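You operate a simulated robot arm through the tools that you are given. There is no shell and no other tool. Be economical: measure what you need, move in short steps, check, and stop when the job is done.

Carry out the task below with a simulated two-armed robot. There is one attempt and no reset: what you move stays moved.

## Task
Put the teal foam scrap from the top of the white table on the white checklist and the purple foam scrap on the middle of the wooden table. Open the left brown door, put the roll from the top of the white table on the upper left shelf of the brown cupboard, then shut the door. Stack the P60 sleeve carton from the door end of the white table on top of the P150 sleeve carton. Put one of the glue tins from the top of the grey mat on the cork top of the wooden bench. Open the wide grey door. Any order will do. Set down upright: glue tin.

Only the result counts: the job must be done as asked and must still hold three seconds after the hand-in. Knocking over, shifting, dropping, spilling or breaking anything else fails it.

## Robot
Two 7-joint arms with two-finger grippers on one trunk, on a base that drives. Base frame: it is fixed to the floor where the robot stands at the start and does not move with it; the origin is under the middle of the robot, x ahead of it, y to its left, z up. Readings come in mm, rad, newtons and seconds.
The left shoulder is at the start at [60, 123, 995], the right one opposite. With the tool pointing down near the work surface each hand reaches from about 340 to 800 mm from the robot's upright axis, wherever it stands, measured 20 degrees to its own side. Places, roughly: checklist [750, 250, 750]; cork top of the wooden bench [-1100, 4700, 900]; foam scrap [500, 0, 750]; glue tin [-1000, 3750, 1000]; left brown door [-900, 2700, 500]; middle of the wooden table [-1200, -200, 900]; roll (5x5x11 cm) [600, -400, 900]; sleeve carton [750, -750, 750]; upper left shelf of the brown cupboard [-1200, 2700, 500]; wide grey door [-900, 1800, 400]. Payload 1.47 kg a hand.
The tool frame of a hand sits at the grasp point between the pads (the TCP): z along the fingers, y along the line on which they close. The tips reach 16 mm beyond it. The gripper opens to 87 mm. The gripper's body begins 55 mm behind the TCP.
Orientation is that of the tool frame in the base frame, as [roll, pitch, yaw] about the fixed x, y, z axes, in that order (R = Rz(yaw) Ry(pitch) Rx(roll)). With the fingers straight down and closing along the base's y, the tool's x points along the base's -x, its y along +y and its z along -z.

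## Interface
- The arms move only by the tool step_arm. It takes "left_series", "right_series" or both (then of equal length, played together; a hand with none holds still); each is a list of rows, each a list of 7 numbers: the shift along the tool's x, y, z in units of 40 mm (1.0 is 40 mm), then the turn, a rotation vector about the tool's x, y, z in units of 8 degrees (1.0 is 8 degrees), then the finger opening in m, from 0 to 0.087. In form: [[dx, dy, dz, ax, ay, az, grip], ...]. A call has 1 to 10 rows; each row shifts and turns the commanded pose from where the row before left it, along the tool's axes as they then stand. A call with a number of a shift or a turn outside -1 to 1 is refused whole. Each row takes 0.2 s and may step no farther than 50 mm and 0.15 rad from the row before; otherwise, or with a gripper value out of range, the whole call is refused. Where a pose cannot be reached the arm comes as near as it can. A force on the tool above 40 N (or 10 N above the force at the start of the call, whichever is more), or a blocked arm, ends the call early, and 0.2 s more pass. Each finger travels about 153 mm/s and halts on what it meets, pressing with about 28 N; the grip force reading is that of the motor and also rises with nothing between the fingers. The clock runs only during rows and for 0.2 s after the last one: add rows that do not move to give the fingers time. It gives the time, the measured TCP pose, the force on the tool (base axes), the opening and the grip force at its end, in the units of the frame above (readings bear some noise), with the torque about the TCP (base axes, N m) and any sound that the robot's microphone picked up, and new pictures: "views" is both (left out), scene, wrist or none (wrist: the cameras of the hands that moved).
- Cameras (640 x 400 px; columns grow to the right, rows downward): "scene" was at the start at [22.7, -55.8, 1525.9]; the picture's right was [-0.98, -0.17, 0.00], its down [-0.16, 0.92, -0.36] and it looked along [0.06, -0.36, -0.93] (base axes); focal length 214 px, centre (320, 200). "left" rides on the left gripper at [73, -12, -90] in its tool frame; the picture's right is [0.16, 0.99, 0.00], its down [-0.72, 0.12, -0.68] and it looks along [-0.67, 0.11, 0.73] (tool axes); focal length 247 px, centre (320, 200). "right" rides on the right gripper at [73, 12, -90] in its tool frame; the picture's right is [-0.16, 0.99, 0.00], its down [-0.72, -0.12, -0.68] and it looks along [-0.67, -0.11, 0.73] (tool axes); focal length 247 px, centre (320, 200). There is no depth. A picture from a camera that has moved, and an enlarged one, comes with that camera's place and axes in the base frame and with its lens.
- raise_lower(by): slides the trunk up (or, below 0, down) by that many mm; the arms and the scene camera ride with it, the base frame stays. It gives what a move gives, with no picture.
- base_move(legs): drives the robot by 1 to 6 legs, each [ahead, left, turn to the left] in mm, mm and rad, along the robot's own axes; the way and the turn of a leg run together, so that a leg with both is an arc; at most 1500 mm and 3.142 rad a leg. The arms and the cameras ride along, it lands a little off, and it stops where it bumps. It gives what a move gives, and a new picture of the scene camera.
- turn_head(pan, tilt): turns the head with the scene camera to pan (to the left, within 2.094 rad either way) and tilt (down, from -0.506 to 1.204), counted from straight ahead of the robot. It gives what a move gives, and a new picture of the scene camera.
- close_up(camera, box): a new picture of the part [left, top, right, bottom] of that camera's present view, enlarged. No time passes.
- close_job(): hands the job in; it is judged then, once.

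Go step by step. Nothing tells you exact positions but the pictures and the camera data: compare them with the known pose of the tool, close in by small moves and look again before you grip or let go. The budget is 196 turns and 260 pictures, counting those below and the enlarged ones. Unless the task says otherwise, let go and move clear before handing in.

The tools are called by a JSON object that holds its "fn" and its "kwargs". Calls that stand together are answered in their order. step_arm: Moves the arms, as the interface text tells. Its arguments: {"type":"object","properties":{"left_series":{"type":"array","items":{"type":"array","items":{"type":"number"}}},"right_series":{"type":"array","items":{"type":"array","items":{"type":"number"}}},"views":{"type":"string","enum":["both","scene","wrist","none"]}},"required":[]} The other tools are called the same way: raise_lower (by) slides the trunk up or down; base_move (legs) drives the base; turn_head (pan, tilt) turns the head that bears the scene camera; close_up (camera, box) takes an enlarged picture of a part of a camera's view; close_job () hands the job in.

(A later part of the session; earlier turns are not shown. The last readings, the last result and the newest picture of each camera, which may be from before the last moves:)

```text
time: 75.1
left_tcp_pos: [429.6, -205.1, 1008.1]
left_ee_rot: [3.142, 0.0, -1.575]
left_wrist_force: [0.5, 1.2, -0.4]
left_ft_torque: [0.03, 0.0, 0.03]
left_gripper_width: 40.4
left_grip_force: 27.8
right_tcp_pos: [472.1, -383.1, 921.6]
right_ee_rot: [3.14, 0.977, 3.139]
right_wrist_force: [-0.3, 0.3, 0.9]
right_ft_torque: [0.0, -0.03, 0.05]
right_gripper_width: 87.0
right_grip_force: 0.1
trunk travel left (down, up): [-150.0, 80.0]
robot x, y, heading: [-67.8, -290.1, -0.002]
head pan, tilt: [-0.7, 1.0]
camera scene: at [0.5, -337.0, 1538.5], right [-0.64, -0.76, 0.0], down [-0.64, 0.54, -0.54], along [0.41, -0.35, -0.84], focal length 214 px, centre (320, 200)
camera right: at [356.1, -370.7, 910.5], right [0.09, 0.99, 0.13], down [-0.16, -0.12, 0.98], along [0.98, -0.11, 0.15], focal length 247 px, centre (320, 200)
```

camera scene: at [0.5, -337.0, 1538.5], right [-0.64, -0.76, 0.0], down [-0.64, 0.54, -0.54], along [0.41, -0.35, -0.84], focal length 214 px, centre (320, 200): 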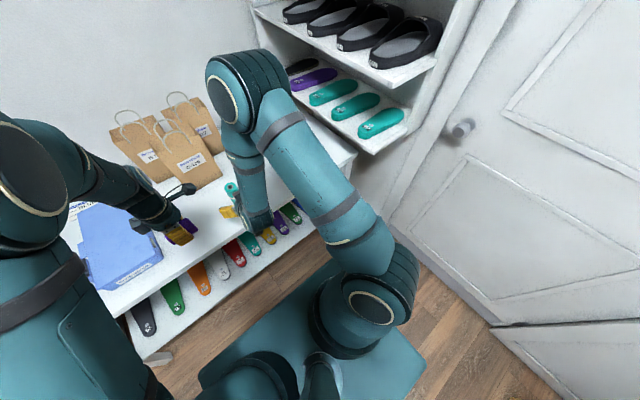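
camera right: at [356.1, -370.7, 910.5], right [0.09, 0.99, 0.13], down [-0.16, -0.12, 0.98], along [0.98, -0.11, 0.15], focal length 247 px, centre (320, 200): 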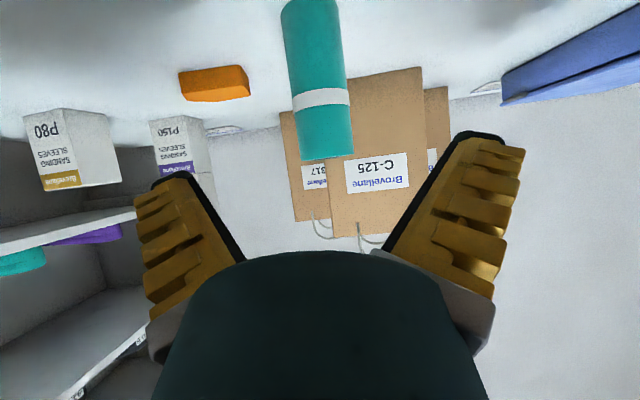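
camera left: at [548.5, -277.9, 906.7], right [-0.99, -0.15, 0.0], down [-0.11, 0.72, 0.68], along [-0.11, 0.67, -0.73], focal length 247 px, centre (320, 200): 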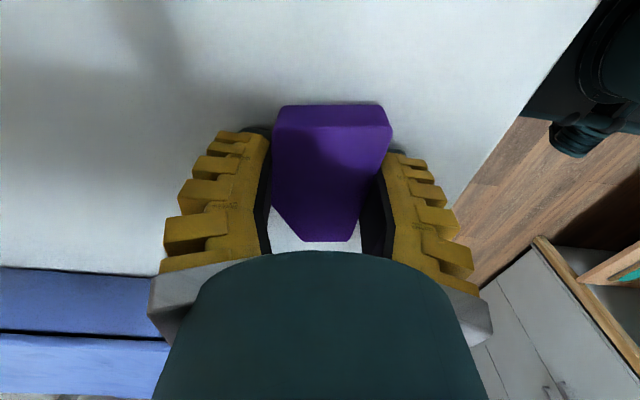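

Let me measure the roll more precisely with an enlarged view.

{"fn": "close_up", "kwargs": {"camera": "right", "box": [240, 0, 400, 200]}}

{"fn": "close_up", "kwargs": {"camera": "scene", "box": [180, 150, 300, 230]}}

```text
2.00 times, centred on (320, 100) of right
camera zoom: at [356.1, -370.7, 910.5], right [0.09, 0.99, 0.13], down [-0.16, -0.12, 0.98], along [0.98, -0.11, 0.15], focal length 494 px, centre (320, 400)
```

zoom: 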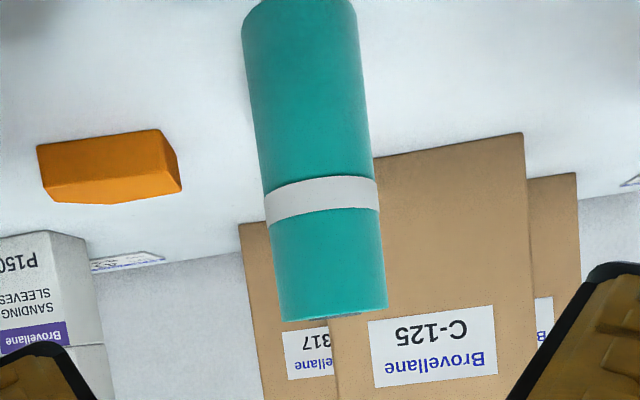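

```text
5.00 times, centred on (240, 190) of scene
camera zoom: at [0.5, -337.0, 1538.5], right [-0.64, -0.76, 0.0], down [-0.64, 0.54, -0.54], along [0.41, -0.35, -0.84], focal length 1072 px, centre (720, 250)
```

zoom: 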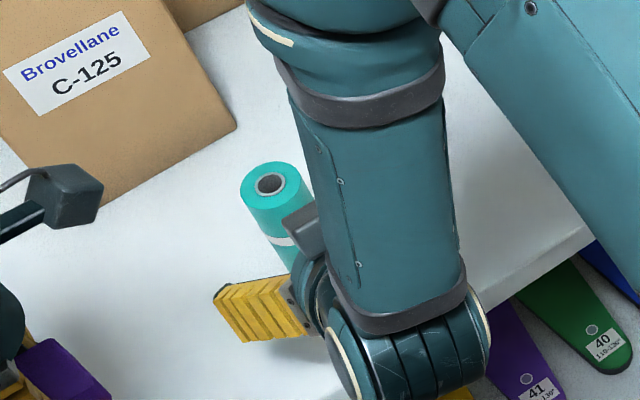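

Roll axis at about (564, -384), top z 905. I advance along the tool and grip it.

{"fn": "step_arm", "kwargs": {"right_series": [[-0.03, 0, 0.7, 0, 0, 0, 0.087], [-0.03, 0, 0.7, 0, 0, 0, 0.087], [-0.03, 0, 0.6, 0, 0, 0, 0.087], [-0.03, -0.02, 0.6, 0, 0, 0, 0.087], [0, 0, 0, 0, 0, 0, 0.087]], "views": "wrist"}}

{"fn": "close_up", "kwargs": {"camera": "scene", "box": [180, 150, 300, 230]}}

```text
time: 76.3
left_tcp_pos: [429.2, -204.3, 1008.5]
left_ee_rot: [-3.14, 0.0, -1.576]
left_wrist_force: [-0.1, -0.1, -0.3]
left_ft_torque: [0.03, 0.01, -0.01]
left_gripper_width: 40.4
left_grip_force: 28.0
right_tcp_pos: [561.9, -385.7, 866.4]
right_ee_rot: [3.141, 0.977, -3.142]
right_wrist_force: [0.0, 0.7, -0.9]
right_ft_torque: [-0.01, 0.0, 0.01]
right_gripper_width: 87.0
right_grip_force: 0.1
trunk travel left (down, up): [-150.0, 80.0]
robot x, y, heading: [-65.7, -292.9, 0.003]
head pan, tilt: [-0.7, 1.0]
camera right: at [446.6, -372.3, 856.1], right [0.09, 0.99, 0.13], down [-0.16, -0.12, 0.98], along [0.98, -0.11, 0.15], focal length 247 px, centre (320, 200)
```

right: 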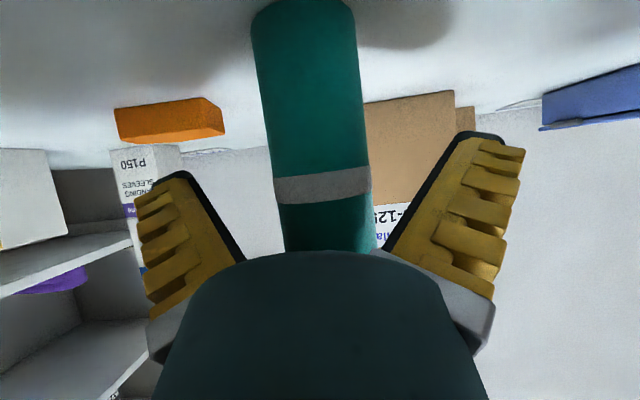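

```text
5.00 times, centred on (240, 190) of scene
camera zoom: at [0.6, -336.2, 1538.5], right [-0.64, -0.76, 0.0], down [-0.64, 0.54, -0.54], along [0.41, -0.35, -0.84], focal length 1072 px, centre (720, 250)
```

zoom: 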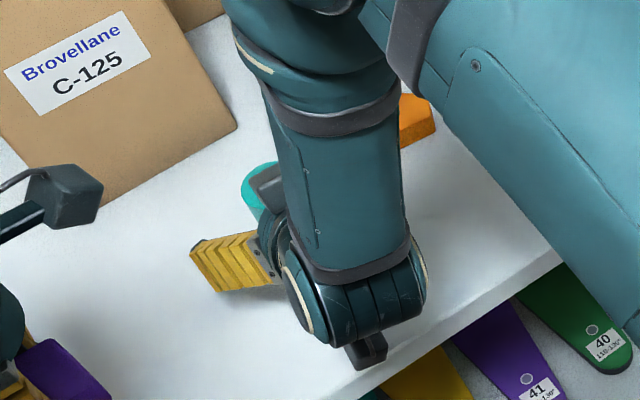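

The roll is centred between the pads. I close and lift.

{"fn": "step_arm", "kwargs": {"right_series": [[0, 0, 0, 0, 0, 0, 0.06], [0, 0, 0, 0, 0, 0, 0.03], [0, 0, 0, 0, 0, 0, 0.0], [0, 0, 0, 0, 0, 0, 0.0]], "views": "wrist"}}

```text
time: 77.3
left_tcp_pos: [428.6, -206.2, 1008.7]
left_ee_rot: [-3.141, 0.0, -1.577]
left_wrist_force: [0.1, 0.0, 0.0]
left_ft_torque: [0.0, 0.06, 0.0]
left_gripper_width: 40.5
left_grip_force: 28.3
right_tcp_pos: [560.1, -385.3, 867.8]
right_ee_rot: [-3.14, 0.977, 3.141]
right_wrist_force: [-0.9, 0.4, 0.2]
right_ft_torque: [0.02, 0.02, 0.01]
right_gripper_width: 38.4
right_grip_force: 28.2
trunk travel left (down, up): [-150.0, 80.0]
robot x, y, heading: [-67.7, -292.1, -0.0]
head pan, tilt: [-0.7, 1.0]
camera right: at [446.6, -372.1, 856.3], right [0.09, 0.99, 0.13], down [-0.16, -0.12, 0.98], along [0.98, -0.11, 0.15], focal length 247 px, centre (320, 200)
```

right: 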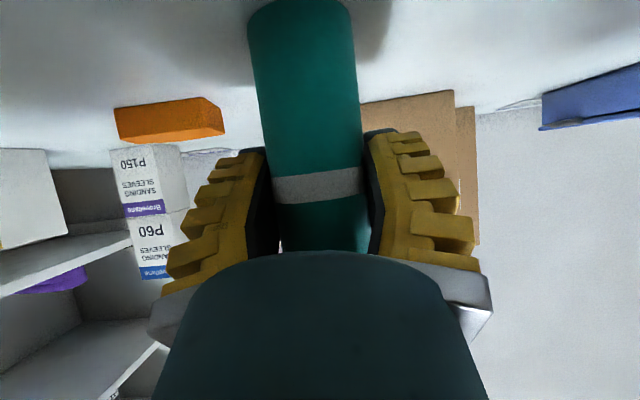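

The roll is held. I lift both hands, back off to the middle of the room and turn around towards the wooden table.

{"fn": "step_arm", "kwargs": {"right_series": [[-0.78, 0, -0.52, 0, 0, 0, 0], [-0.78, 0, -0.52, 0, 0, 0, 0], [-0.78, 0, -0.52, 0, 0, 0, 0], [-0.78, 0, -0.52, 0, 0, 0, 0], [-0.5, 0, -0.9, 0, 0, 0, 0], [0, 0, 0, 0, 0, 0, 0]], "left_series": [[0, 0, -0.8, 0, 0, 0, 0], [0, 0, -0.8, 0, 0, 0, 0], [0, 0, -0.8, 0, 0, 0, 0], [0, 0, 0, 0, 0, 0, 0], [0, 0, 0, 0, 0, 0, 0], [0, 0, 0, 0, 0, 0, 0]], "views": "none"}}

{"fn": "base_move", "kwargs": {"legs": [[-120, 0, 0], [0, 0, 1.571], [0, 0, 1.571]]}}

{"fn": "turn_head", "kwargs": {"pan": 0, "tilt": 0.75}}

```text
time: 78.7
left_tcp_pos: [429.3, -205.5, 1105.0]
left_ee_rot: [3.139, -0.001, -1.576]
left_wrist_force: [0.4, 0.1, -0.3]
left_ft_torque: [-0.01, -0.03, 0.02]
left_gripper_width: 40.4
left_grip_force: 28.0
right_tcp_pos: [542.7, -384.7, 1053.4]
right_ee_rot: [-3.141, 0.976, -3.14]
right_wrist_force: [0.9, -0.1, -0.3]
right_ft_torque: [-0.02, 0.03, -0.01]
right_gripper_width: 38.3
right_grip_force: 28.0
trunk travel left (down, up): [-150.0, 80.0]
robot x, y, heading: [-64.0, -289.5, 0.001]
head pan, tilt: [-0.7, 1.0]
```

```text
time: 87.5
left_tcp_pos: [-680.5, -353.1, 1105.5]
left_ee_rot: [3.141, 0.001, 1.521]
left_wrist_force: [0.3, -0.2, 0.4]
left_ft_torque: [-0.02, -0.02, 0.0]
left_gripper_width: 40.5
left_grip_force: 27.1
right_tcp_pos: [-786.1, -169.4, 1052.9]
right_ee_rot: [-3.14, 0.977, -0.046]
right_wrist_force: [0.3, 0.4, 0.1]
right_ft_torque: [-0.02, -0.04, 0.02]
right_gripper_width: 38.1
right_grip_force: 27.9
trunk travel left (down, up): [-150.0, 80.0]
robot x, y, heading: [-183.2, -292.2, 3.096]
head pan, tilt: [-0.7, 1.0]
camera scene: at [-241.8, -243.7, 1538.5], right [0.68, 0.73, 0.0], down [0.62, -0.57, -0.54], along [-0.4, 0.37, -0.84], focal length 214 px, centre (320, 200)
```

scene: 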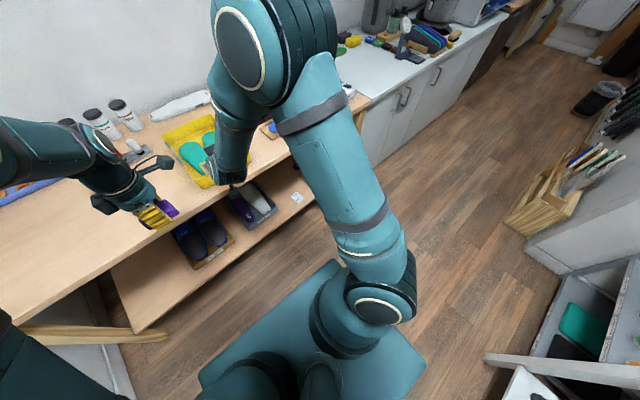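

```text
time: 88.5
left_tcp_pos: [-680.8, -353.1, 1104.3]
left_ee_rot: [-3.141, 0.0, 1.524]
left_wrist_force: [0.9, 0.7, -0.3]
left_ft_torque: [0.02, -0.04, 0.02]
left_gripper_width: 40.4
left_grip_force: 28.1
right_tcp_pos: [-786.3, -168.4, 1053.1]
right_ee_rot: [3.14, 0.979, -0.046]
right_wrist_force: [1.3, 0.0, -1.3]
right_ft_torque: [-0.02, 0.01, 0.01]
right_gripper_width: 38.1
right_grip_force: 28.4
trunk travel left (down, up): [-150.0, 80.0]
robot x, y, heading: [-184.3, -288.9, 3.093]
head pan, tilt: [0.0, 0.75]
camera scene: at [-273.4, -287.0, 1557.6], right [0.05, 1.0, 0.0], down [0.68, -0.03, -0.73], along [-0.73, 0.03, -0.68], focal length 214 px, centre (320, 200)
```

scene: 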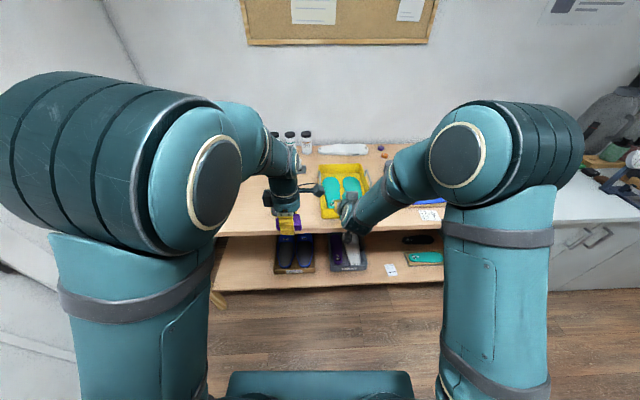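

The yellow tray sits near the table middle, so I need a clear view. I correct the heading, shift sideways and look.

{"fn": "base_move", "kwargs": {"legs": [[0, 0, 0.049], [0, -330, 0]]}}

{"fn": "turn_head", "kwargs": {"pan": 0.35, "tilt": 0.8}}

```text
time: 92.4
left_tcp_pos: [-678.6, -53.3, 1106.8]
left_ee_rot: [-3.141, 0.0, 1.574]
left_wrist_force: [0.2, -0.1, 0.2]
left_ft_torque: [-0.01, -0.03, 0.02]
left_gripper_width: 40.1
left_grip_force: 28.0
right_tcp_pos: [-794.2, 126.3, 1052.5]
right_ee_rot: [3.141, 0.977, 0.006]
right_wrist_force: [-0.6, 0.5, -0.1]
right_ft_torque: [0.01, -0.03, 0.01]
right_gripper_width: 38.1
right_grip_force: 28.3
trunk travel left (down, up): [-150.0, 80.0]
robot x, y, heading: [-186.5, 38.2, -3.137]
head pan, tilt: [0.0, 0.75]
camera scene: at [-275.2, 35.2, 1557.6], right [-0.01, 1.0, 0.0], down [0.68, 0.0, -0.73], along [-0.73, -0.01, -0.68], focal length 214 px, centre (320, 200)
```

scene: 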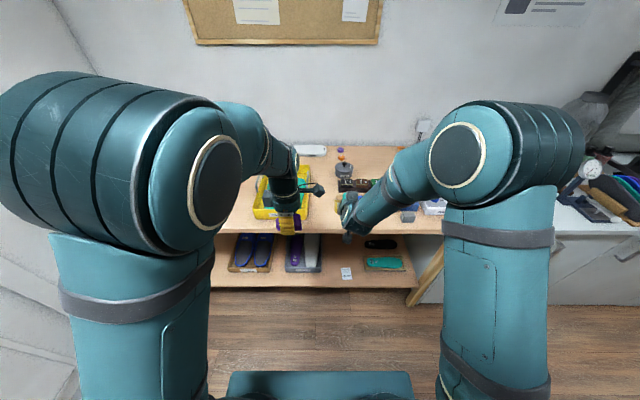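

```text
time: 93.2
left_tcp_pos: [-678.2, -52.9, 1105.2]
left_ee_rot: [3.141, -0.001, 1.573]
left_wrist_force: [0.3, -1.0, 0.0]
left_ft_torque: [-0.02, 0.0, -0.01]
left_gripper_width: 40.3
left_grip_force: 27.6
right_tcp_pos: [-793.0, 126.4, 1052.3]
right_ee_rot: [3.141, 0.977, 0.007]
right_wrist_force: [0.4, -0.4, 0.4]
right_ft_torque: [-0.02, 0.0, 0.0]
right_gripper_width: 37.9
right_grip_force: 28.1
trunk travel left (down, up): [-150.0, 80.0]
robot x, y, heading: [-185.6, 35.5, -3.134]
head pan, tilt: [0.351, 0.799]
camera scene: at [-267.9, 7.3, 1553.6], right [-0.35, 0.94, 0.0], down [0.67, 0.25, -0.7], along [-0.65, -0.24, -0.72], focal length 214 px, centre (320, 200)
```

scene: 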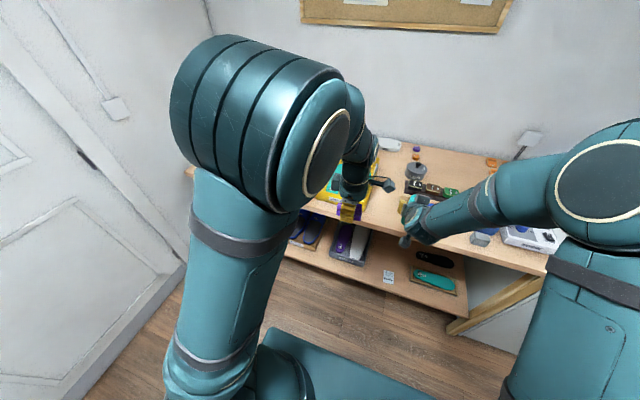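

I raise the trunk and use the left wrist camera over the table to see which space around the middle is free.

{"fn": "raise_lower", "kwargs": {"by": 80}}

{"fn": "base_move", "kwargs": {"legs": [[120, 0, 0]]}}

{"fn": "step_arm", "kwargs": {"left_series": [[0.3, 0, -0.6, 0, 0, 0, 0], [0.3, 0, -0.6, 0, 0, 0, 0], [0.3, 0, 0, 0, 0, 0, 0], [0.3, 0, 0, 0, 0, 0, 0]], "views": "both"}}

```text
time: 94.4
left_tcp_pos: [-678.0, -52.5, 1185.4]
left_ee_rot: [3.14, -0.001, 1.575]
left_wrist_force: [1.1, -0.1, -0.3]
left_ft_torque: [0.01, -0.01, -0.01]
left_gripper_width: 40.4
left_grip_force: 28.0
right_tcp_pos: [-795.3, 126.2, 1132.1]
right_ee_rot: [3.141, 0.977, 0.008]
right_wrist_force: [-0.2, 0.9, 0.1]
right_ft_torque: [0.02, 0.0, -0.04]
right_gripper_width: 38.0
right_grip_force: 27.8
trunk travel left (down, up): [-230.0, 0.0]
robot x, y, heading: [-186.1, 39.0, -3.13]
head pan, tilt: [0.351, 0.799]
```

```text
time: 95.6
left_tcp_pos: [-796.8, -54.5, 1184.7]
left_ee_rot: [3.142, -0.001, 1.575]
left_wrist_force: [0.2, 0.4, -0.1]
left_ft_torque: [-0.02, -0.01, 0.03]
left_gripper_width: 40.6
left_grip_force: 28.2
right_tcp_pos: [-912.3, 124.0, 1134.0]
right_ee_rot: [-3.141, 0.978, 0.009]
right_wrist_force: [-0.7, -0.6, -1.1]
right_ft_torque: [-0.01, -0.01, -0.01]
right_gripper_width: 37.9
right_grip_force: 28.5
trunk travel left (down, up): [-230.0, 0.0]
robot x, y, heading: [-301.9, 37.2, -3.131]
head pan, tilt: [0.351, 0.799]
camera scene: at [-387.1, 6.3, 1633.6], right [-0.35, 0.94, 0.0], down [0.67, 0.25, -0.7], along [-0.65, -0.24, -0.72], focal length 214 px, centre (320, 200)
```

scene: 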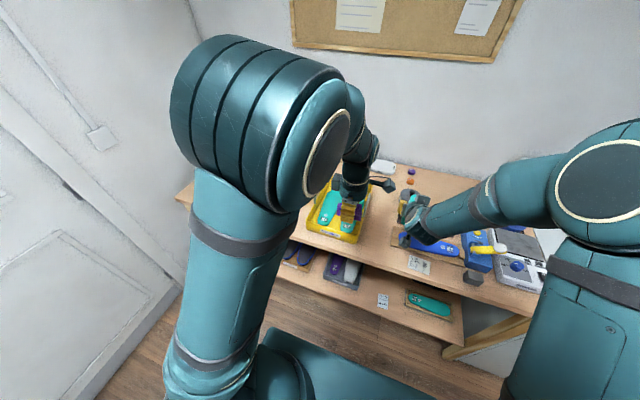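

```text
time: 96.6
left_tcp_pos: [-797.1, -5.7, 1233.9]
left_ee_rot: [3.139, 0.0, 1.575]
left_wrist_force: [0.0, 1.0, -0.5]
left_ft_torque: [0.0, 0.01, -0.01]
left_gripper_width: 40.3
left_grip_force: 28.4
right_tcp_pos: [-912.0, 123.7, 1133.9]
right_ee_rot: [3.141, 0.98, 0.009]
right_wrist_force: [-0.1, 0.1, -0.1]
right_ft_torque: [0.0, 0.04, 0.01]
right_gripper_width: 37.8
right_grip_force: 28.1
trunk travel left (down, up): [-230.0, 0.0]
robot x, y, heading: [-303.9, 33.1, -3.134]
head pan, tilt: [0.351, 0.799]
camera scene: at [-386.6, 6.5, 1633.6], right [-0.35, 0.94, 0.0], down [0.67, 0.25, -0.7], along [-0.65, -0.24, -0.72], focal length 214 px, centre (320, 200)
camera left: at [-808.7, 66.6, 1323.0], right [0.99, 0.16, 0.0], down [0.12, -0.72, 0.68], along [0.11, -0.67, -0.73], focal length 247 px, centre (320, 200)
```

scene: 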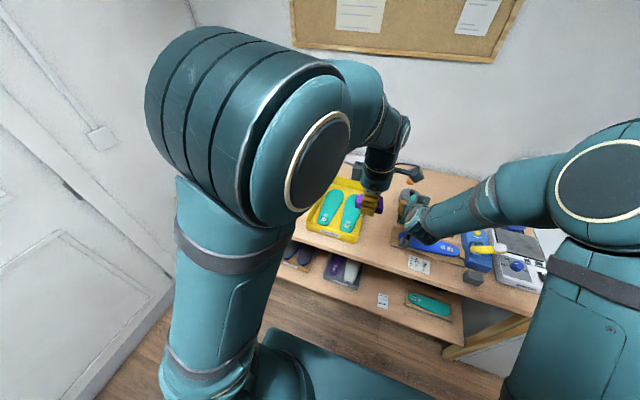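
left: 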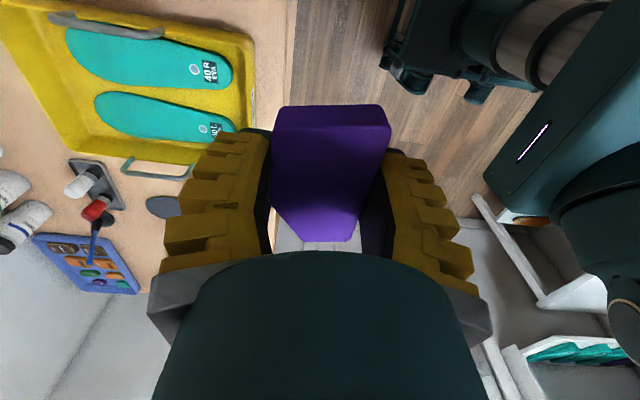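

The tray occupies the exact centre of the table (y -250…-16); the nearest free spot in the middle is just left of it, around (-1120, -315). I drive there.

{"fn": "base_move", "kwargs": {"legs": [[0, 215, 0], [110, 0, 0]]}}

{"fn": "close_up", "kwargs": {"camera": "left", "box": [0, 0, 640, 400]}}

```text
time: 99.9
left_tcp_pos: [-904.2, -223.1, 1232.8]
left_ee_rot: [3.14, 0.001, 1.577]
left_wrist_force: [-0.3, -0.2, -0.3]
left_ft_torque: [0.03, 0.0, 0.05]
left_gripper_width: 40.2
left_grip_force: 28.1
right_tcp_pos: [-1021.0, -91.4, 1133.5]
right_ee_rot: [-3.141, 0.978, 0.012]
right_wrist_force: [-1.4, -0.5, -0.2]
right_ft_torque: [-0.04, -0.02, -0.04]
right_gripper_width: 38.0
right_grip_force: 28.4
trunk travel left (down, up): [-230.0, 0.0]
robot x, y, heading: [-411.8, -181.8, -3.135]
head pan, tilt: [0.351, 0.799]
camera scene: at [-494.5, -209.3, 1633.6], right [-0.35, 0.94, 0.0], down [0.67, 0.25, -0.7], along [-0.65, -0.25, -0.72], focal length 214 px, centre (320, 200)
```

scene: 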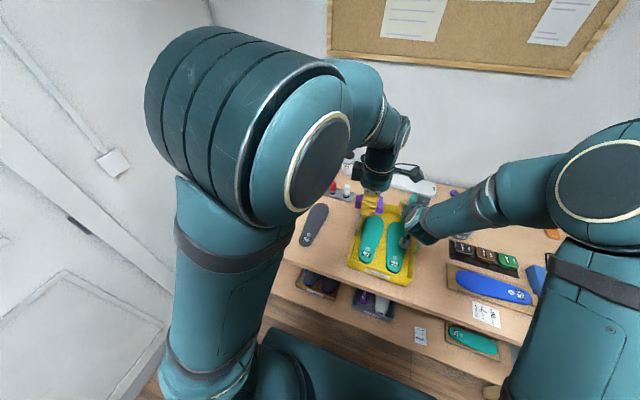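

```text
1.00 times, centred on (320, 200) of left (not enlarged: the box is as wide or as high as the picture)
camera zoom: at [-916.6, -149.9, 1322.9], right [0.99, 0.16, 0.0], down [0.12, -0.72, 0.68], along [0.11, -0.67, -0.73], focal length 247 px, centre (320, 200)
```

zoom: 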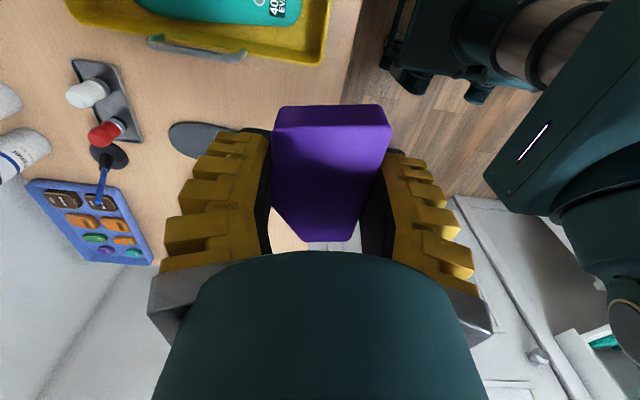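

Free spot between the tray handle (y -277) and the grey insole (y -383). I go over (-1085, -330) and check.

{"fn": "step_arm", "kwargs": {"left_series": [[-0.335, -0.566, 0.6, 0, 0, 0, 0], [-0.335, -0.566, 0.6, 0, 0, 0, 0], [-0.335, -0.566, 0.6, 0, 0, 0, 0], [-0.335, -0.566, 0.7, 0, 0, 0, 0], [-0.335, -0.566, 0.7, 0, 0, 0, 0], [-0.335, -0.566, 0.7, 0, 0, 0, 0], [-0.335, -0.566, 0.7, 0, 0, 0, 0], [-0.335, -0.566, 0.6, 0, 0, 0, 0], [0, 0, 0, 0, 0, 0, 0]], "views": "both"}}

{"fn": "close_up", "kwargs": {"camera": "scene", "box": [280, 150, 440, 250]}}

```text
time: 101.9
left_tcp_pos: [-1083.4, -330.9, 1024.9]
left_ee_rot: [3.141, 0.0, 1.574]
left_wrist_force: [-0.3, 0.4, 0.2]
left_ft_torque: [-0.02, 0.0, -0.01]
left_gripper_width: 40.4
left_grip_force: 27.8
right_tcp_pos: [-1019.1, -92.9, 1134.9]
right_ee_rot: [3.139, 0.977, 0.009]
right_wrist_force: [0.3, -0.2, -0.3]
right_ft_torque: [0.0, 0.01, 0.0]
right_gripper_width: 37.7
right_grip_force: 27.6
trunk travel left (down, up): [-230.0, 0.0]
robot x, y, heading: [-411.9, -180.8, -3.133]
head pan, tilt: [0.351, 0.799]
camera scene: at [-493.1, -208.9, 1633.7], right [-0.35, 0.94, 0.0], down [0.67, 0.25, -0.7], along [-0.65, -0.25, -0.72], focal length 214 px, centre (320, 200)
camera left: at [-1095.0, -258.6, 1115.3], right [0.99, 0.16, 0.0], down [0.12, -0.72, 0.68], along [0.11, -0.67, -0.73], focal length 247 px, centre (320, 200)
```

scene: 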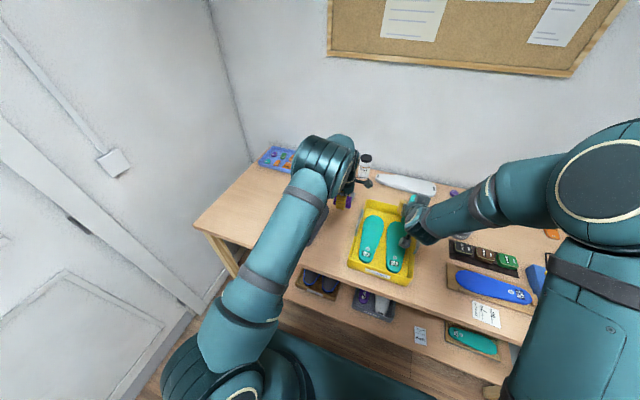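
left: 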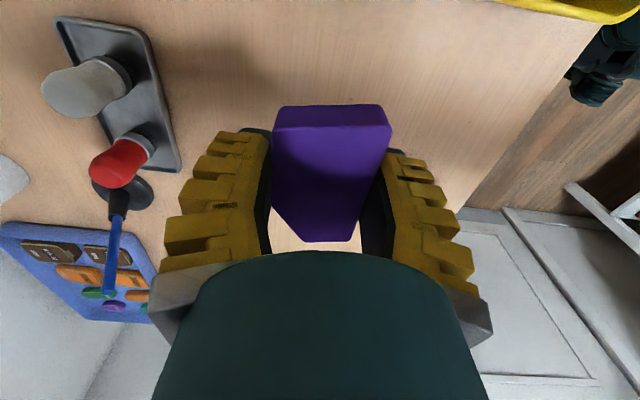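

```text
4.00 times, centred on (360, 200) of scene
camera zoom: at [-493.1, -208.9, 1633.7], right [-0.35, 0.94, 0.0], down [0.67, 0.25, -0.7], along [-0.65, -0.25, -0.72], focal length 858 px, centre (160, 200)
```

zoom: 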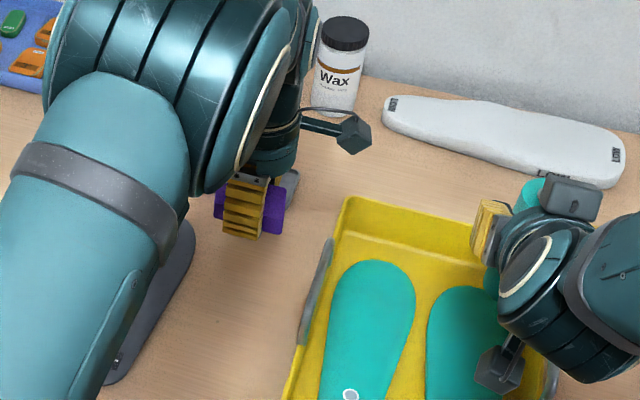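

There is good clearance. I shift 12 mm towards the tray and lower to the table.

{"fn": "step_arm", "kwargs": {"left_series": [[0.3, 0, 0.7, 0, 0, 0, 0], [0, 0, 0.7, 0, 0, 0, 0], [0, 0, 0.5, 0, 0, 0, 0], [0, 0, 0.2, 0, 0, 0, 0], [0, 0, 0, 0, 0, 0, 0]], "views": "wrist"}}

{"fn": "close_up", "kwargs": {"camera": "scene", "box": [300, 160, 420, 240]}}

```text
time: 103.1
left_tcp_pos: [-1084.1, -320.7, 941.6]
left_ee_rot: [3.141, 0.001, 1.576]
left_wrist_force: [0.1, -0.1, -0.5]
left_ft_torque: [0.01, 0.05, 0.0]
left_gripper_width: 40.3
left_grip_force: 28.3
right_tcp_pos: [-1019.4, -92.1, 1133.0]
right_ee_rot: [-3.14, 0.976, 0.01]
right_wrist_force: [1.0, 0.1, 0.0]
right_ft_torque: [0.01, 0.0, 0.01]
right_gripper_width: 37.7
right_grip_force: 27.6
trunk travel left (down, up): [-230.0, 0.0]
robot x, y, heading: [-412.6, -180.9, -3.129]
head pan, tilt: [0.351, 0.799]
camera left: at [-1096.2, -246.3, 1030.7], right [0.99, 0.16, 0.0], down [0.12, -0.72, 0.68], along [0.11, -0.67, -0.73], focal length 247 px, centre (320, 200)
```

left: 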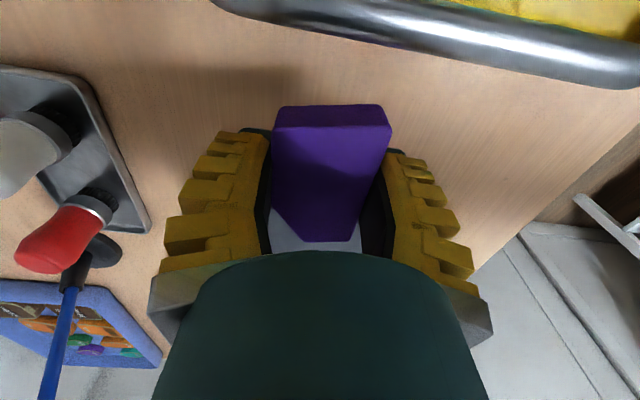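

```text
5.00 times, centred on (360, 200) of scene
camera zoom: at [-494.0, -209.4, 1633.6], right [-0.35, 0.94, 0.0], down [0.67, 0.25, -0.7], along [-0.65, -0.25, -0.72], focal length 1072 px, centre (120, 200)
```

zoom: 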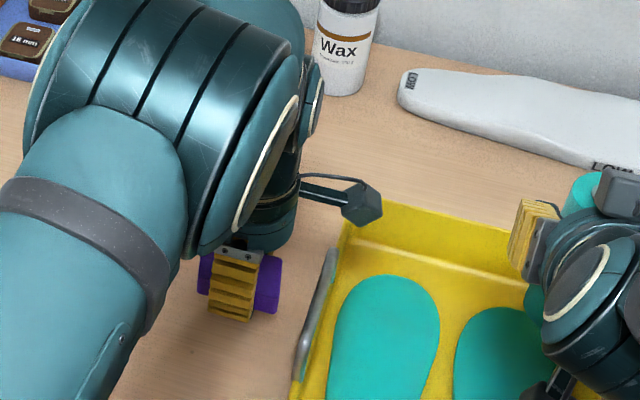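

Clear all round. I lower to contact, release and rise.

{"fn": "step_arm", "kwargs": {"left_series": [[0, 0, 0.25, 0, 0, 0, 0], [0, 0, 0.2, 0, 0, 0, 0], [0, 0, 0, 0, 0, 0, 0]], "views": "none"}}

```text
time: 103.9
left_tcp_pos: [-1084.0, -318.4, 923.2]
left_ee_rot: [-3.141, 0.0, 1.577]
left_wrist_force: [0.8, 0.3, -1.1]
left_ft_torque: [0.01, -0.01, 0.0]
left_gripper_width: 40.4
left_grip_force: 28.1
right_tcp_pos: [-1019.5, -92.5, 1133.4]
right_ee_rot: [3.141, 0.979, 0.012]
right_wrist_force: [0.9, -0.6, 0.3]
right_ft_torque: [-0.02, 0.02, -0.01]
right_gripper_width: 38.0
right_grip_force: 28.2
trunk travel left (down, up): [-230.0, 0.0]
robot x, y, heading: [-412.3, -178.7, -3.134]
head pan, tilt: [0.351, 0.799]
```

{"fn": "step_arm", "kwargs": {"left_series": [[0, 0, 0.15, 0, 0, 0, 0], [0, 0, 0.15, 0, 0, 0, 0], [0, 0, 0.15, 0, 0, 0, 0], [0, 0, 0.15, 0, 0, 0, 0], [0, 0, 0, 0, 0, 0, 0]], "views": "wrist"}}

```text
time: 105.1
left_tcp_pos: [-1084.5, -317.7, 899.6]
left_ee_rot: [3.141, 0.0, 1.576]
left_wrist_force: [-0.1, 0.2, -0.2]
left_ft_torque: [-0.01, -0.01, -0.01]
left_gripper_width: 40.4
left_grip_force: 27.8
right_tcp_pos: [-1020.2, -92.6, 1132.8]
right_ee_rot: [3.141, 0.977, 0.009]
right_wrist_force: [0.0, 0.0, -0.2]
right_ft_torque: [0.0, -0.01, 0.0]
right_gripper_width: 37.8
right_grip_force: 27.8
trunk travel left (down, up): [-230.0, 0.0]
robot x, y, heading: [-413.3, -180.8, -3.134]
head pan, tilt: [0.351, 0.799]
camera left: at [-1096.1, -246.2, 989.0], right [0.99, 0.16, 0.0], down [0.12, -0.72, 0.68], along [0.11, -0.67, -0.73], focal length 247 px, centre (320, 200)
```

left: 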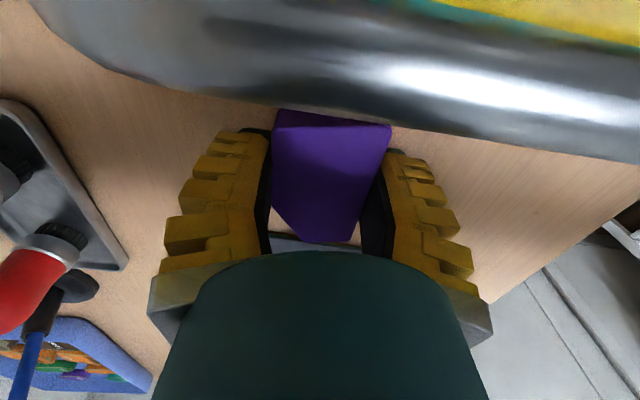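

The table is lower than expected and the wrist camera housing comes close to the tray handle. I rise, turn the hand 90° so the camera faces me, and try again.

{"fn": "step_arm", "kwargs": {"left_series": [[0, 0, -1, 0, 0, 0, 0], [0, 0, -1, 0, 0, 0, 0], [0, 0, -0.5, 0, 0, -1, 0], [0, 0, 0, 0, 0, -1, 0], [0, 0, 0, 0, 0, -1, 0], [0, 0, 0, 0, 0, -1, 0], [0, 0, 0, 0, 0, -1, 0], [0, 0, 0, 0, 0, -1, 0], [0, 0, 0, 0, 0, -1, 0], [0, 0, 0, 0, 0, -1, 0]], "views": "none"}}

{"fn": "step_arm", "kwargs": {"left_series": [[0, 0, 0, 0, 0, -1, 0], [0, 0, 0, 0, 0, -1, 0], [0, 0, 0, 0, 0, -1, 0], [0, 0, 0, 0, 0, -0.27, 0], [0, 0, 0, 0, 0, 0, 0]], "views": "wrist"}}

```text
time: 107.3
left_tcp_pos: [-1085.0, -318.6, 999.1]
left_ee_rot: [-3.141, 0.0, 2.696]
left_wrist_force: [0.4, -0.3, 0.2]
left_ft_torque: [0.04, 0.02, 0.04]
left_gripper_width: 40.4
left_grip_force: 28.0
right_tcp_pos: [-1020.2, -92.8, 1133.3]
right_ee_rot: [3.141, 0.978, 0.01]
right_wrist_force: [1.2, 0.5, -0.4]
right_ft_torque: [-0.03, 0.01, 0.0]
right_gripper_width: 38.0
right_grip_force: 28.3
trunk travel left (down, up): [-230.0, 0.0]
robot x, y, heading: [-411.3, -178.7, -3.132]
head pan, tilt: [0.351, 0.799]
```

```text
time: 108.5
left_tcp_pos: [-1083.4, -318.1, 999.6]
left_ee_rot: [3.141, 0.0, -3.132]
left_wrist_force: [-0.2, -0.6, -0.6]
left_ft_torque: [-0.01, -0.01, 0.04]
left_gripper_width: 40.4
left_grip_force: 28.3
right_tcp_pos: [-1019.4, -92.8, 1133.7]
right_ee_rot: [-3.141, 0.977, 0.011]
right_wrist_force: [0.4, -0.6, -1.0]
right_ft_torque: [-0.02, 0.01, 0.03]
right_gripper_width: 37.9
right_grip_force: 28.2
trunk travel left (down, up): [-230.0, 0.0]
robot x, y, heading: [-412.0, -182.5, -3.132]
head pan, tilt: [0.351, 0.799]
camera left: at [-1157.1, -331.1, 1088.7], right [-0.17, 0.99, 0.0], down [0.72, 0.12, 0.68], along [0.67, 0.11, -0.73], focal length 247 px, centre (320, 200)
```

left: 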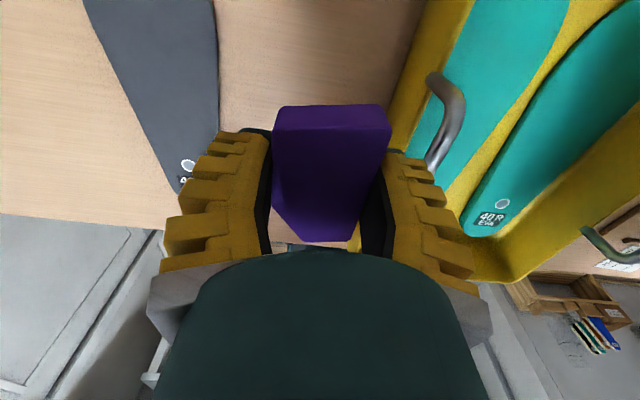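

The hand now has its camera over free table. I shift slightly and lower with force watch.

{"fn": "step_arm", "kwargs": {"left_series": [[-0.45, -0.12, 0.8, 0, 0, 0, 0], [0, 0, 0.8, 0, 0, 0, 0], [0, 0, 0.8, 0, 0, 0, 0], [0, 0, 0.15, 0, 0, 0, 0], [0, 0, 0.15, 0, 0, 0, 0], [0, 0, 0.15, 0, 0, 0, 0], [0, 0, 0, 0, 0, 0, 0]], "views": "wrist"}}

```text
time: 110.1
left_tcp_pos: [-1065.4, -322.1, 885.4]
left_ee_rot: [-3.141, -0.002, -3.135]
left_wrist_force: [-0.5, -0.1, 0.0]
left_ft_torque: [0.01, -0.02, -0.01]
left_gripper_width: 40.2
left_grip_force: 28.2
right_tcp_pos: [-1019.1, -93.0, 1134.2]
right_ee_rot: [3.14, 0.978, 0.011]
right_wrist_force: [-0.1, 0.0, -0.3]
right_ft_torque: [0.0, 0.02, 0.03]
right_gripper_width: 37.9
right_grip_force: 27.3
trunk travel left (down, up): [-230.0, 0.0]
robot x, y, heading: [-413.8, -181.4, -3.133]
head pan, tilt: [0.351, 0.799]
camera left: at [-1138.7, -336.1, 974.9], right [-0.17, 0.99, 0.0], down [0.72, 0.12, 0.68], along [0.67, 0.11, -0.73], focal length 247 px, centre (320, 200)
```

left: 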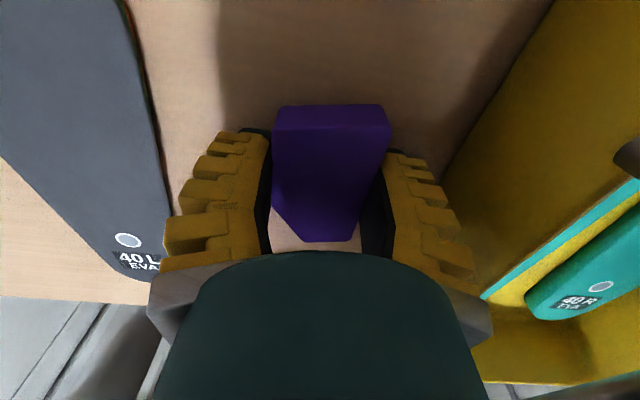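

{"fn": "step_arm", "kwargs": {"left_series": [[0, 0, 0.2, 0, 0, 0, 0], [0, 0, 0.2, 0, 0, 0, 0], [0, 0, 0.2, 0, 0, 0, 0], [0, 0, 0, 0, 0, 0, 0]], "views": "wrist"}}

```text
time: 110.8
left_tcp_pos: [-1065.2, -324.1, 875.0]
left_ee_rot: [3.14, -0.008, -3.135]
left_wrist_force: [16.8, 0.2, 25.3]
left_ft_torque: [-0.01, -0.49, 0.04]
left_gripper_width: 41.5
left_grip_force: 28.0
right_tcp_pos: [-1016.3, -92.2, 1135.6]
right_ee_rot: [3.14, 0.979, 0.01]
right_wrist_force: [0.4, 0.7, -0.2]
right_ft_torque: [0.03, 0.02, -0.01]
right_gripper_width: 38.0
right_grip_force: 28.1
trunk travel left (down, up): [-230.0, 0.0]
robot x, y, heading: [-416.5, -179.2, -3.132]
head pan, tilt: [0.351, 0.799]
stopped in row 3 (left hand): the force on the tool passed its limit at 48 N (the readings are from after the stop); the commanded pose is now the measured one
camera left: at [-1138.3, -336.5, 965.5], right [-0.17, 0.99, 0.0], down [0.73, 0.12, 0.68], along [0.67, 0.11, -0.74], focal length 247 px, centre (320, 200)
```

left: 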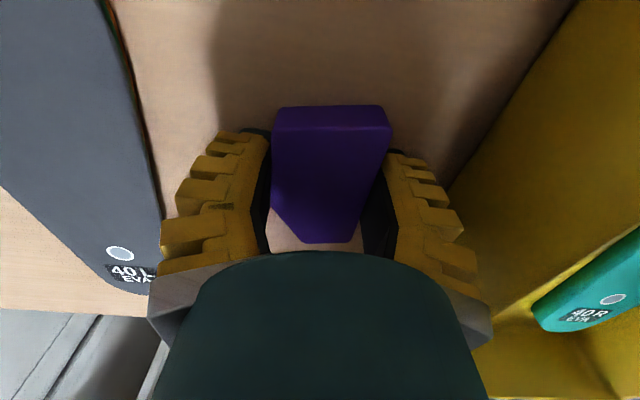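

Contact with the table (z about 856). I release slightly open and rise straight up.

{"fn": "step_arm", "kwargs": {"left_series": [[0, 0, -0.08, 0, 0, 0, 0.05], [0, 0, 0, 0, 0, 0, 0.06], [0, 0, 0, 0, 0, 0, 0.062], [0, 0, -0.6, 0, 0, 0, 0.062], [0, 0, -1, 0, 0, 0, 0.062], [0, 0, -1, 0, 0, 0, 0.062], [0, 0, -1, 0, 0, 0, 0.062], [0, 0, -1, 0, 0, 0, 0.062], [0, 0, 0, 0, 0, 0, 0.062]], "views": "both"}}

```text
time: 112.8
left_tcp_pos: [-1066.9, -324.5, 1060.6]
left_ee_rot: [3.142, -0.005, -3.135]
left_wrist_force: [0.2, 0.1, -0.7]
left_ft_torque: [0.01, 0.03, -0.01]
left_gripper_width: 66.4
left_grip_force: 3.1
right_tcp_pos: [-1019.7, -93.1, 1133.0]
right_ee_rot: [-3.141, 0.978, 0.01]
right_wrist_force: [-0.3, 0.6, -0.4]
right_ft_torque: [0.0, 0.02, -0.01]
right_gripper_width: 37.8
right_grip_force: 28.0
trunk travel left (down, up): [-230.0, 0.0]
robot x, y, heading: [-414.3, -178.6, -3.131]
head pan, tilt: [0.351, 0.799]
camera scene: at [-494.5, -209.5, 1633.5], right [-0.35, 0.94, 0.0], down [0.67, 0.25, -0.7], along [-0.65, -0.25, -0.72], focal length 214 px, centre (320, 200)
camera left: at [-1139.4, -337.7, 1149.1], right [-0.17, 0.99, 0.0], down [0.73, 0.12, 0.68], along [0.67, 0.11, -0.74], focal length 247 px, centre (320, 200)
```

scene: 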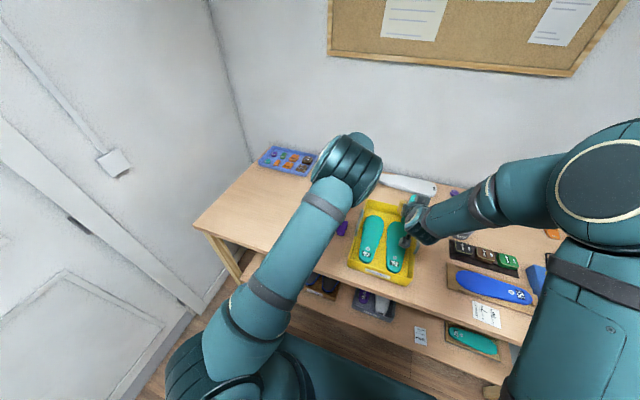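
left: 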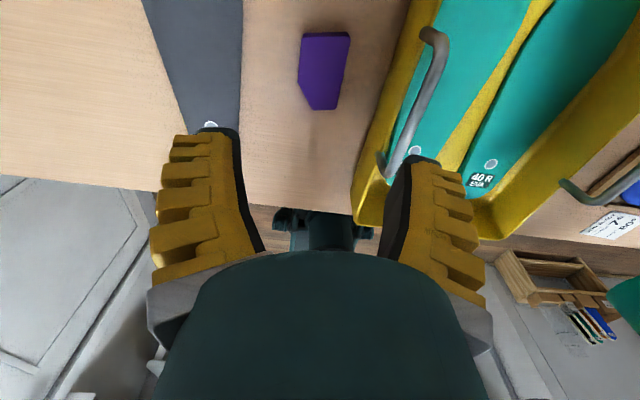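

The purple scrap is on the table, but the table (top z≈856) is really centred near (-1190, -150), and free space exists right behind the tray, closer to the middle. I inch the base ahead, tilt the hand for more reach, and will re-place the scrap there.

{"fn": "base_move", "kwargs": {"legs": [[40, 0, 0]]}}

{"fn": "step_arm", "kwargs": {"left_series": [[-0.5, 0, 0, 0, 0.8, 0, 0.075], [-0.5, 0, 0, 0, 0.8, 0, 0.075], [0, 0, 0, 0, 0.8, 0, 0.075], [0, 0, 0, 0, 0.8, 0, 0.075], [0, 0, 0, 0, 0, 0, 0.075]], "views": "both"}}

```text
time: 113.7
left_tcp_pos: [-1106.2, -324.5, 1058.8]
left_ee_rot: [3.141, -0.003, -3.135]
left_wrist_force: [-0.4, -0.2, -1.0]
left_ft_torque: [0.02, -0.05, 0.02]
left_gripper_width: 66.2
left_grip_force: 3.3
right_tcp_pos: [-1060.0, -93.0, 1131.9]
right_ee_rot: [3.141, 0.976, 0.011]
right_wrist_force: [-1.0, -0.1, -0.7]
right_ft_torque: [0.0, -0.06, -0.01]
right_gripper_width: 37.8
right_grip_force: 28.2
trunk travel left (down, up): [-230.0, 0.0]
robot x, y, heading: [-450.1, -180.5, -3.127]
head pan, tilt: [0.351, 0.799]
camera scene: at [-534.8, -209.8, 1633.5], right [-0.35, 0.94, 0.0], down [0.67, 0.25, -0.7], along [-0.65, -0.25, -0.72], focal length 214 px, centre (320, 200)
```

scene: 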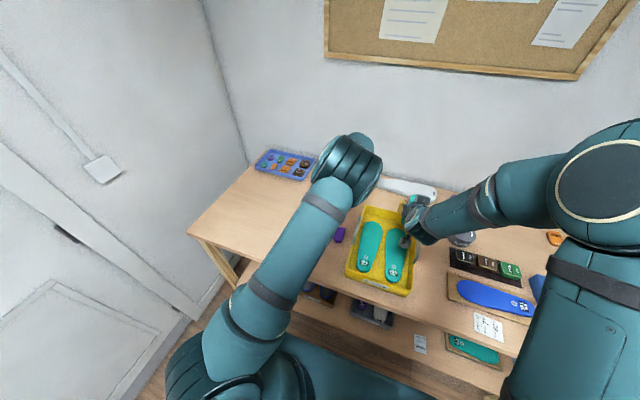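

```text
time: 114.9
left_tcp_pos: [-1066.3, -324.0, 1058.6]
left_ee_rot: [-3.141, -0.453, -3.135]
left_wrist_force: [0.2, 0.3, 0.0]
left_ft_torque: [0.0, 0.03, 0.04]
left_gripper_width: 77.3
left_grip_force: 1.7
right_tcp_pos: [-1058.2, -92.6, 1134.1]
right_ee_rot: [3.141, 0.978, 0.012]
right_wrist_force: [-0.1, -0.1, -0.6]
right_ft_torque: [0.0, 0.02, 0.01]
right_gripper_width: 38.0
right_grip_force: 27.8
trunk travel left (down, up): [-230.0, 0.0]
robot x, y, heading: [-449.4, -179.1, -3.13]
head pan, tilt: [0.351, 0.799]
camera scene: at [-532.9, -209.3, 1633.6], right [-0.35, 0.94, 0.0], down [0.67, 0.25, -0.7], along [-0.65, -0.25, -0.72], focal length 214 px, centre (320, 200)
camera left: at [-1091.9, -336.5, 1169.5], right [-0.15, 0.99, 0.07], down [0.95, 0.12, 0.29], along [0.28, 0.11, -0.95], focal length 247 px, centre (320, 200)
```

scene: 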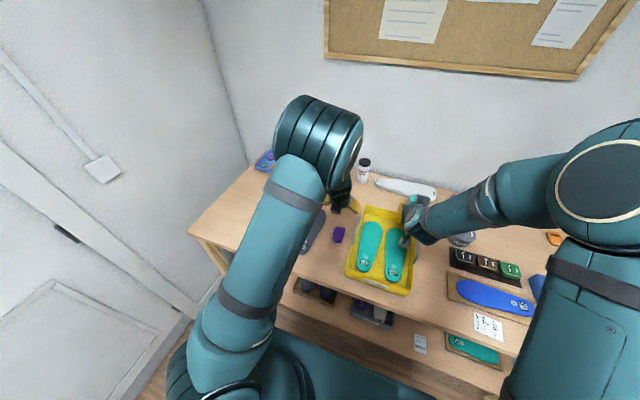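
left: 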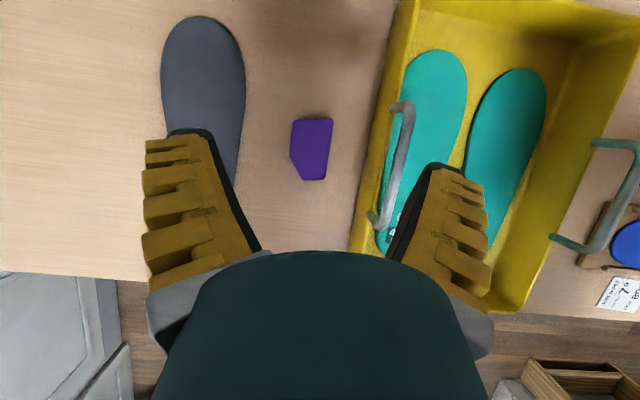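

I lower the tilted hand onto the scrap and grip it again.

{"fn": "step_arm", "kwargs": {"left_series": [[-0.48, 0.03, 0.98, 0, 0, 0, 0.077], [-0.48, 0.03, 0.98, 0, 0, 0, 0.077], [-0.48, 0, 0.98, 0, 0, 0, 0.077], [-0.36, 0, 0.74, 0, 0, 0, 0.077], [0, 0, 0, 0, 0, 0, 0.077]], "views": "wrist"}}

```text
time: 116.1
left_tcp_pos: [-1064.9, -321.4, 894.6]
left_ee_rot: [3.141, -0.452, -3.136]
left_wrist_force: [0.8, 0.0, 0.4]
left_ft_torque: [-0.01, -0.01, 0.0]
left_gripper_width: 79.2
left_grip_force: 1.6
right_tcp_pos: [-1057.5, -92.9, 1133.5]
right_ee_rot: [3.137, 0.977, 0.01]
right_wrist_force: [-1.3, 0.6, -0.6]
right_ft_torque: [-0.03, 0.02, 0.03]
right_gripper_width: 38.0
right_grip_force: 27.7
trunk travel left (down, up): [-230.0, 0.0]
robot x, y, heading: [-451.3, -180.2, -3.13]
head pan, tilt: [0.351, 0.799]
camera left: at [-1091.1, -334.6, 1005.4], right [-0.15, 0.99, 0.07], down [0.95, 0.12, 0.3], along [0.28, 0.11, -0.95], focal length 247 px, centre (320, 200)
```

left: 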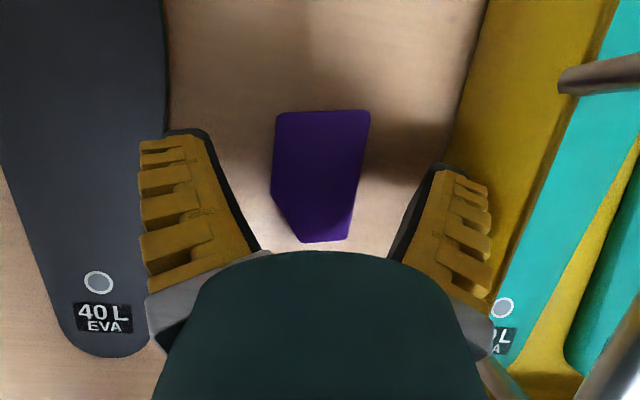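

{"fn": "step_arm", "kwargs": {"left_series": [[-0.14, 0, 0.28, 0, 0, 0, 0.077], [0, 0, 0, 0, 0, 0, 0.05], [0, 0, 0, 0, 0, 0, 0.02], [0, 0, 0, 0, 0, 0, 0], [0, 0, 0, 0, 0, 0, 0], [0.48, 0, -0.98, 0, 0, 0, 0], [0.48, 0, -0.98, 0, 0, 0, 0], [0.48, 0, -0.98, 0, 0, 0, 0], [0, 0, 0, 0, 0, 0, 0]], "views": "wrist"}}

```text
time: 118.1
left_tcp_pos: [-1064.0, -321.9, 1012.7]
left_ee_rot: [-3.14, -0.451, -3.135]
left_wrist_force: [0.3, -0.6, 0.2]
left_ft_torque: [-0.04, -0.03, 0.05]
left_gripper_width: 39.8
left_grip_force: 27.9
right_tcp_pos: [-1059.4, -93.3, 1133.9]
right_ee_rot: [3.14, 0.976, 0.011]
right_wrist_force: [0.4, 0.5, 0.1]
right_ft_torque: [0.03, 0.01, 0.01]
right_gripper_width: 37.9
right_grip_force: 28.0
trunk travel left (down, up): [-230.0, 0.0]
robot x, y, heading: [-455.1, -179.1, -3.133]
head pan, tilt: [0.351, 0.799]
camera left: at [-1091.4, -334.4, 1123.5], right [-0.15, 0.99, 0.07], down [0.95, 0.12, 0.3], along [0.28, 0.11, -0.95], focal length 247 px, centre (320, 200)
```

left: 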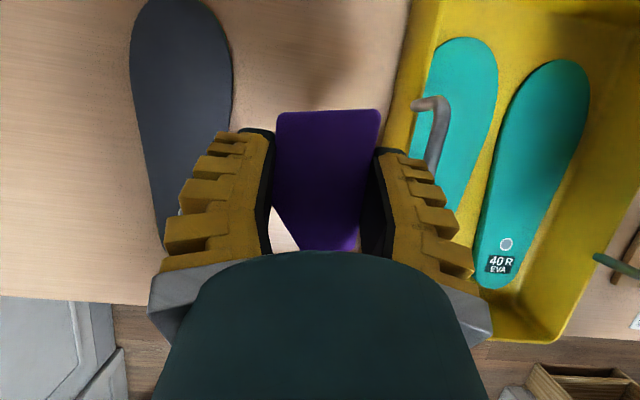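

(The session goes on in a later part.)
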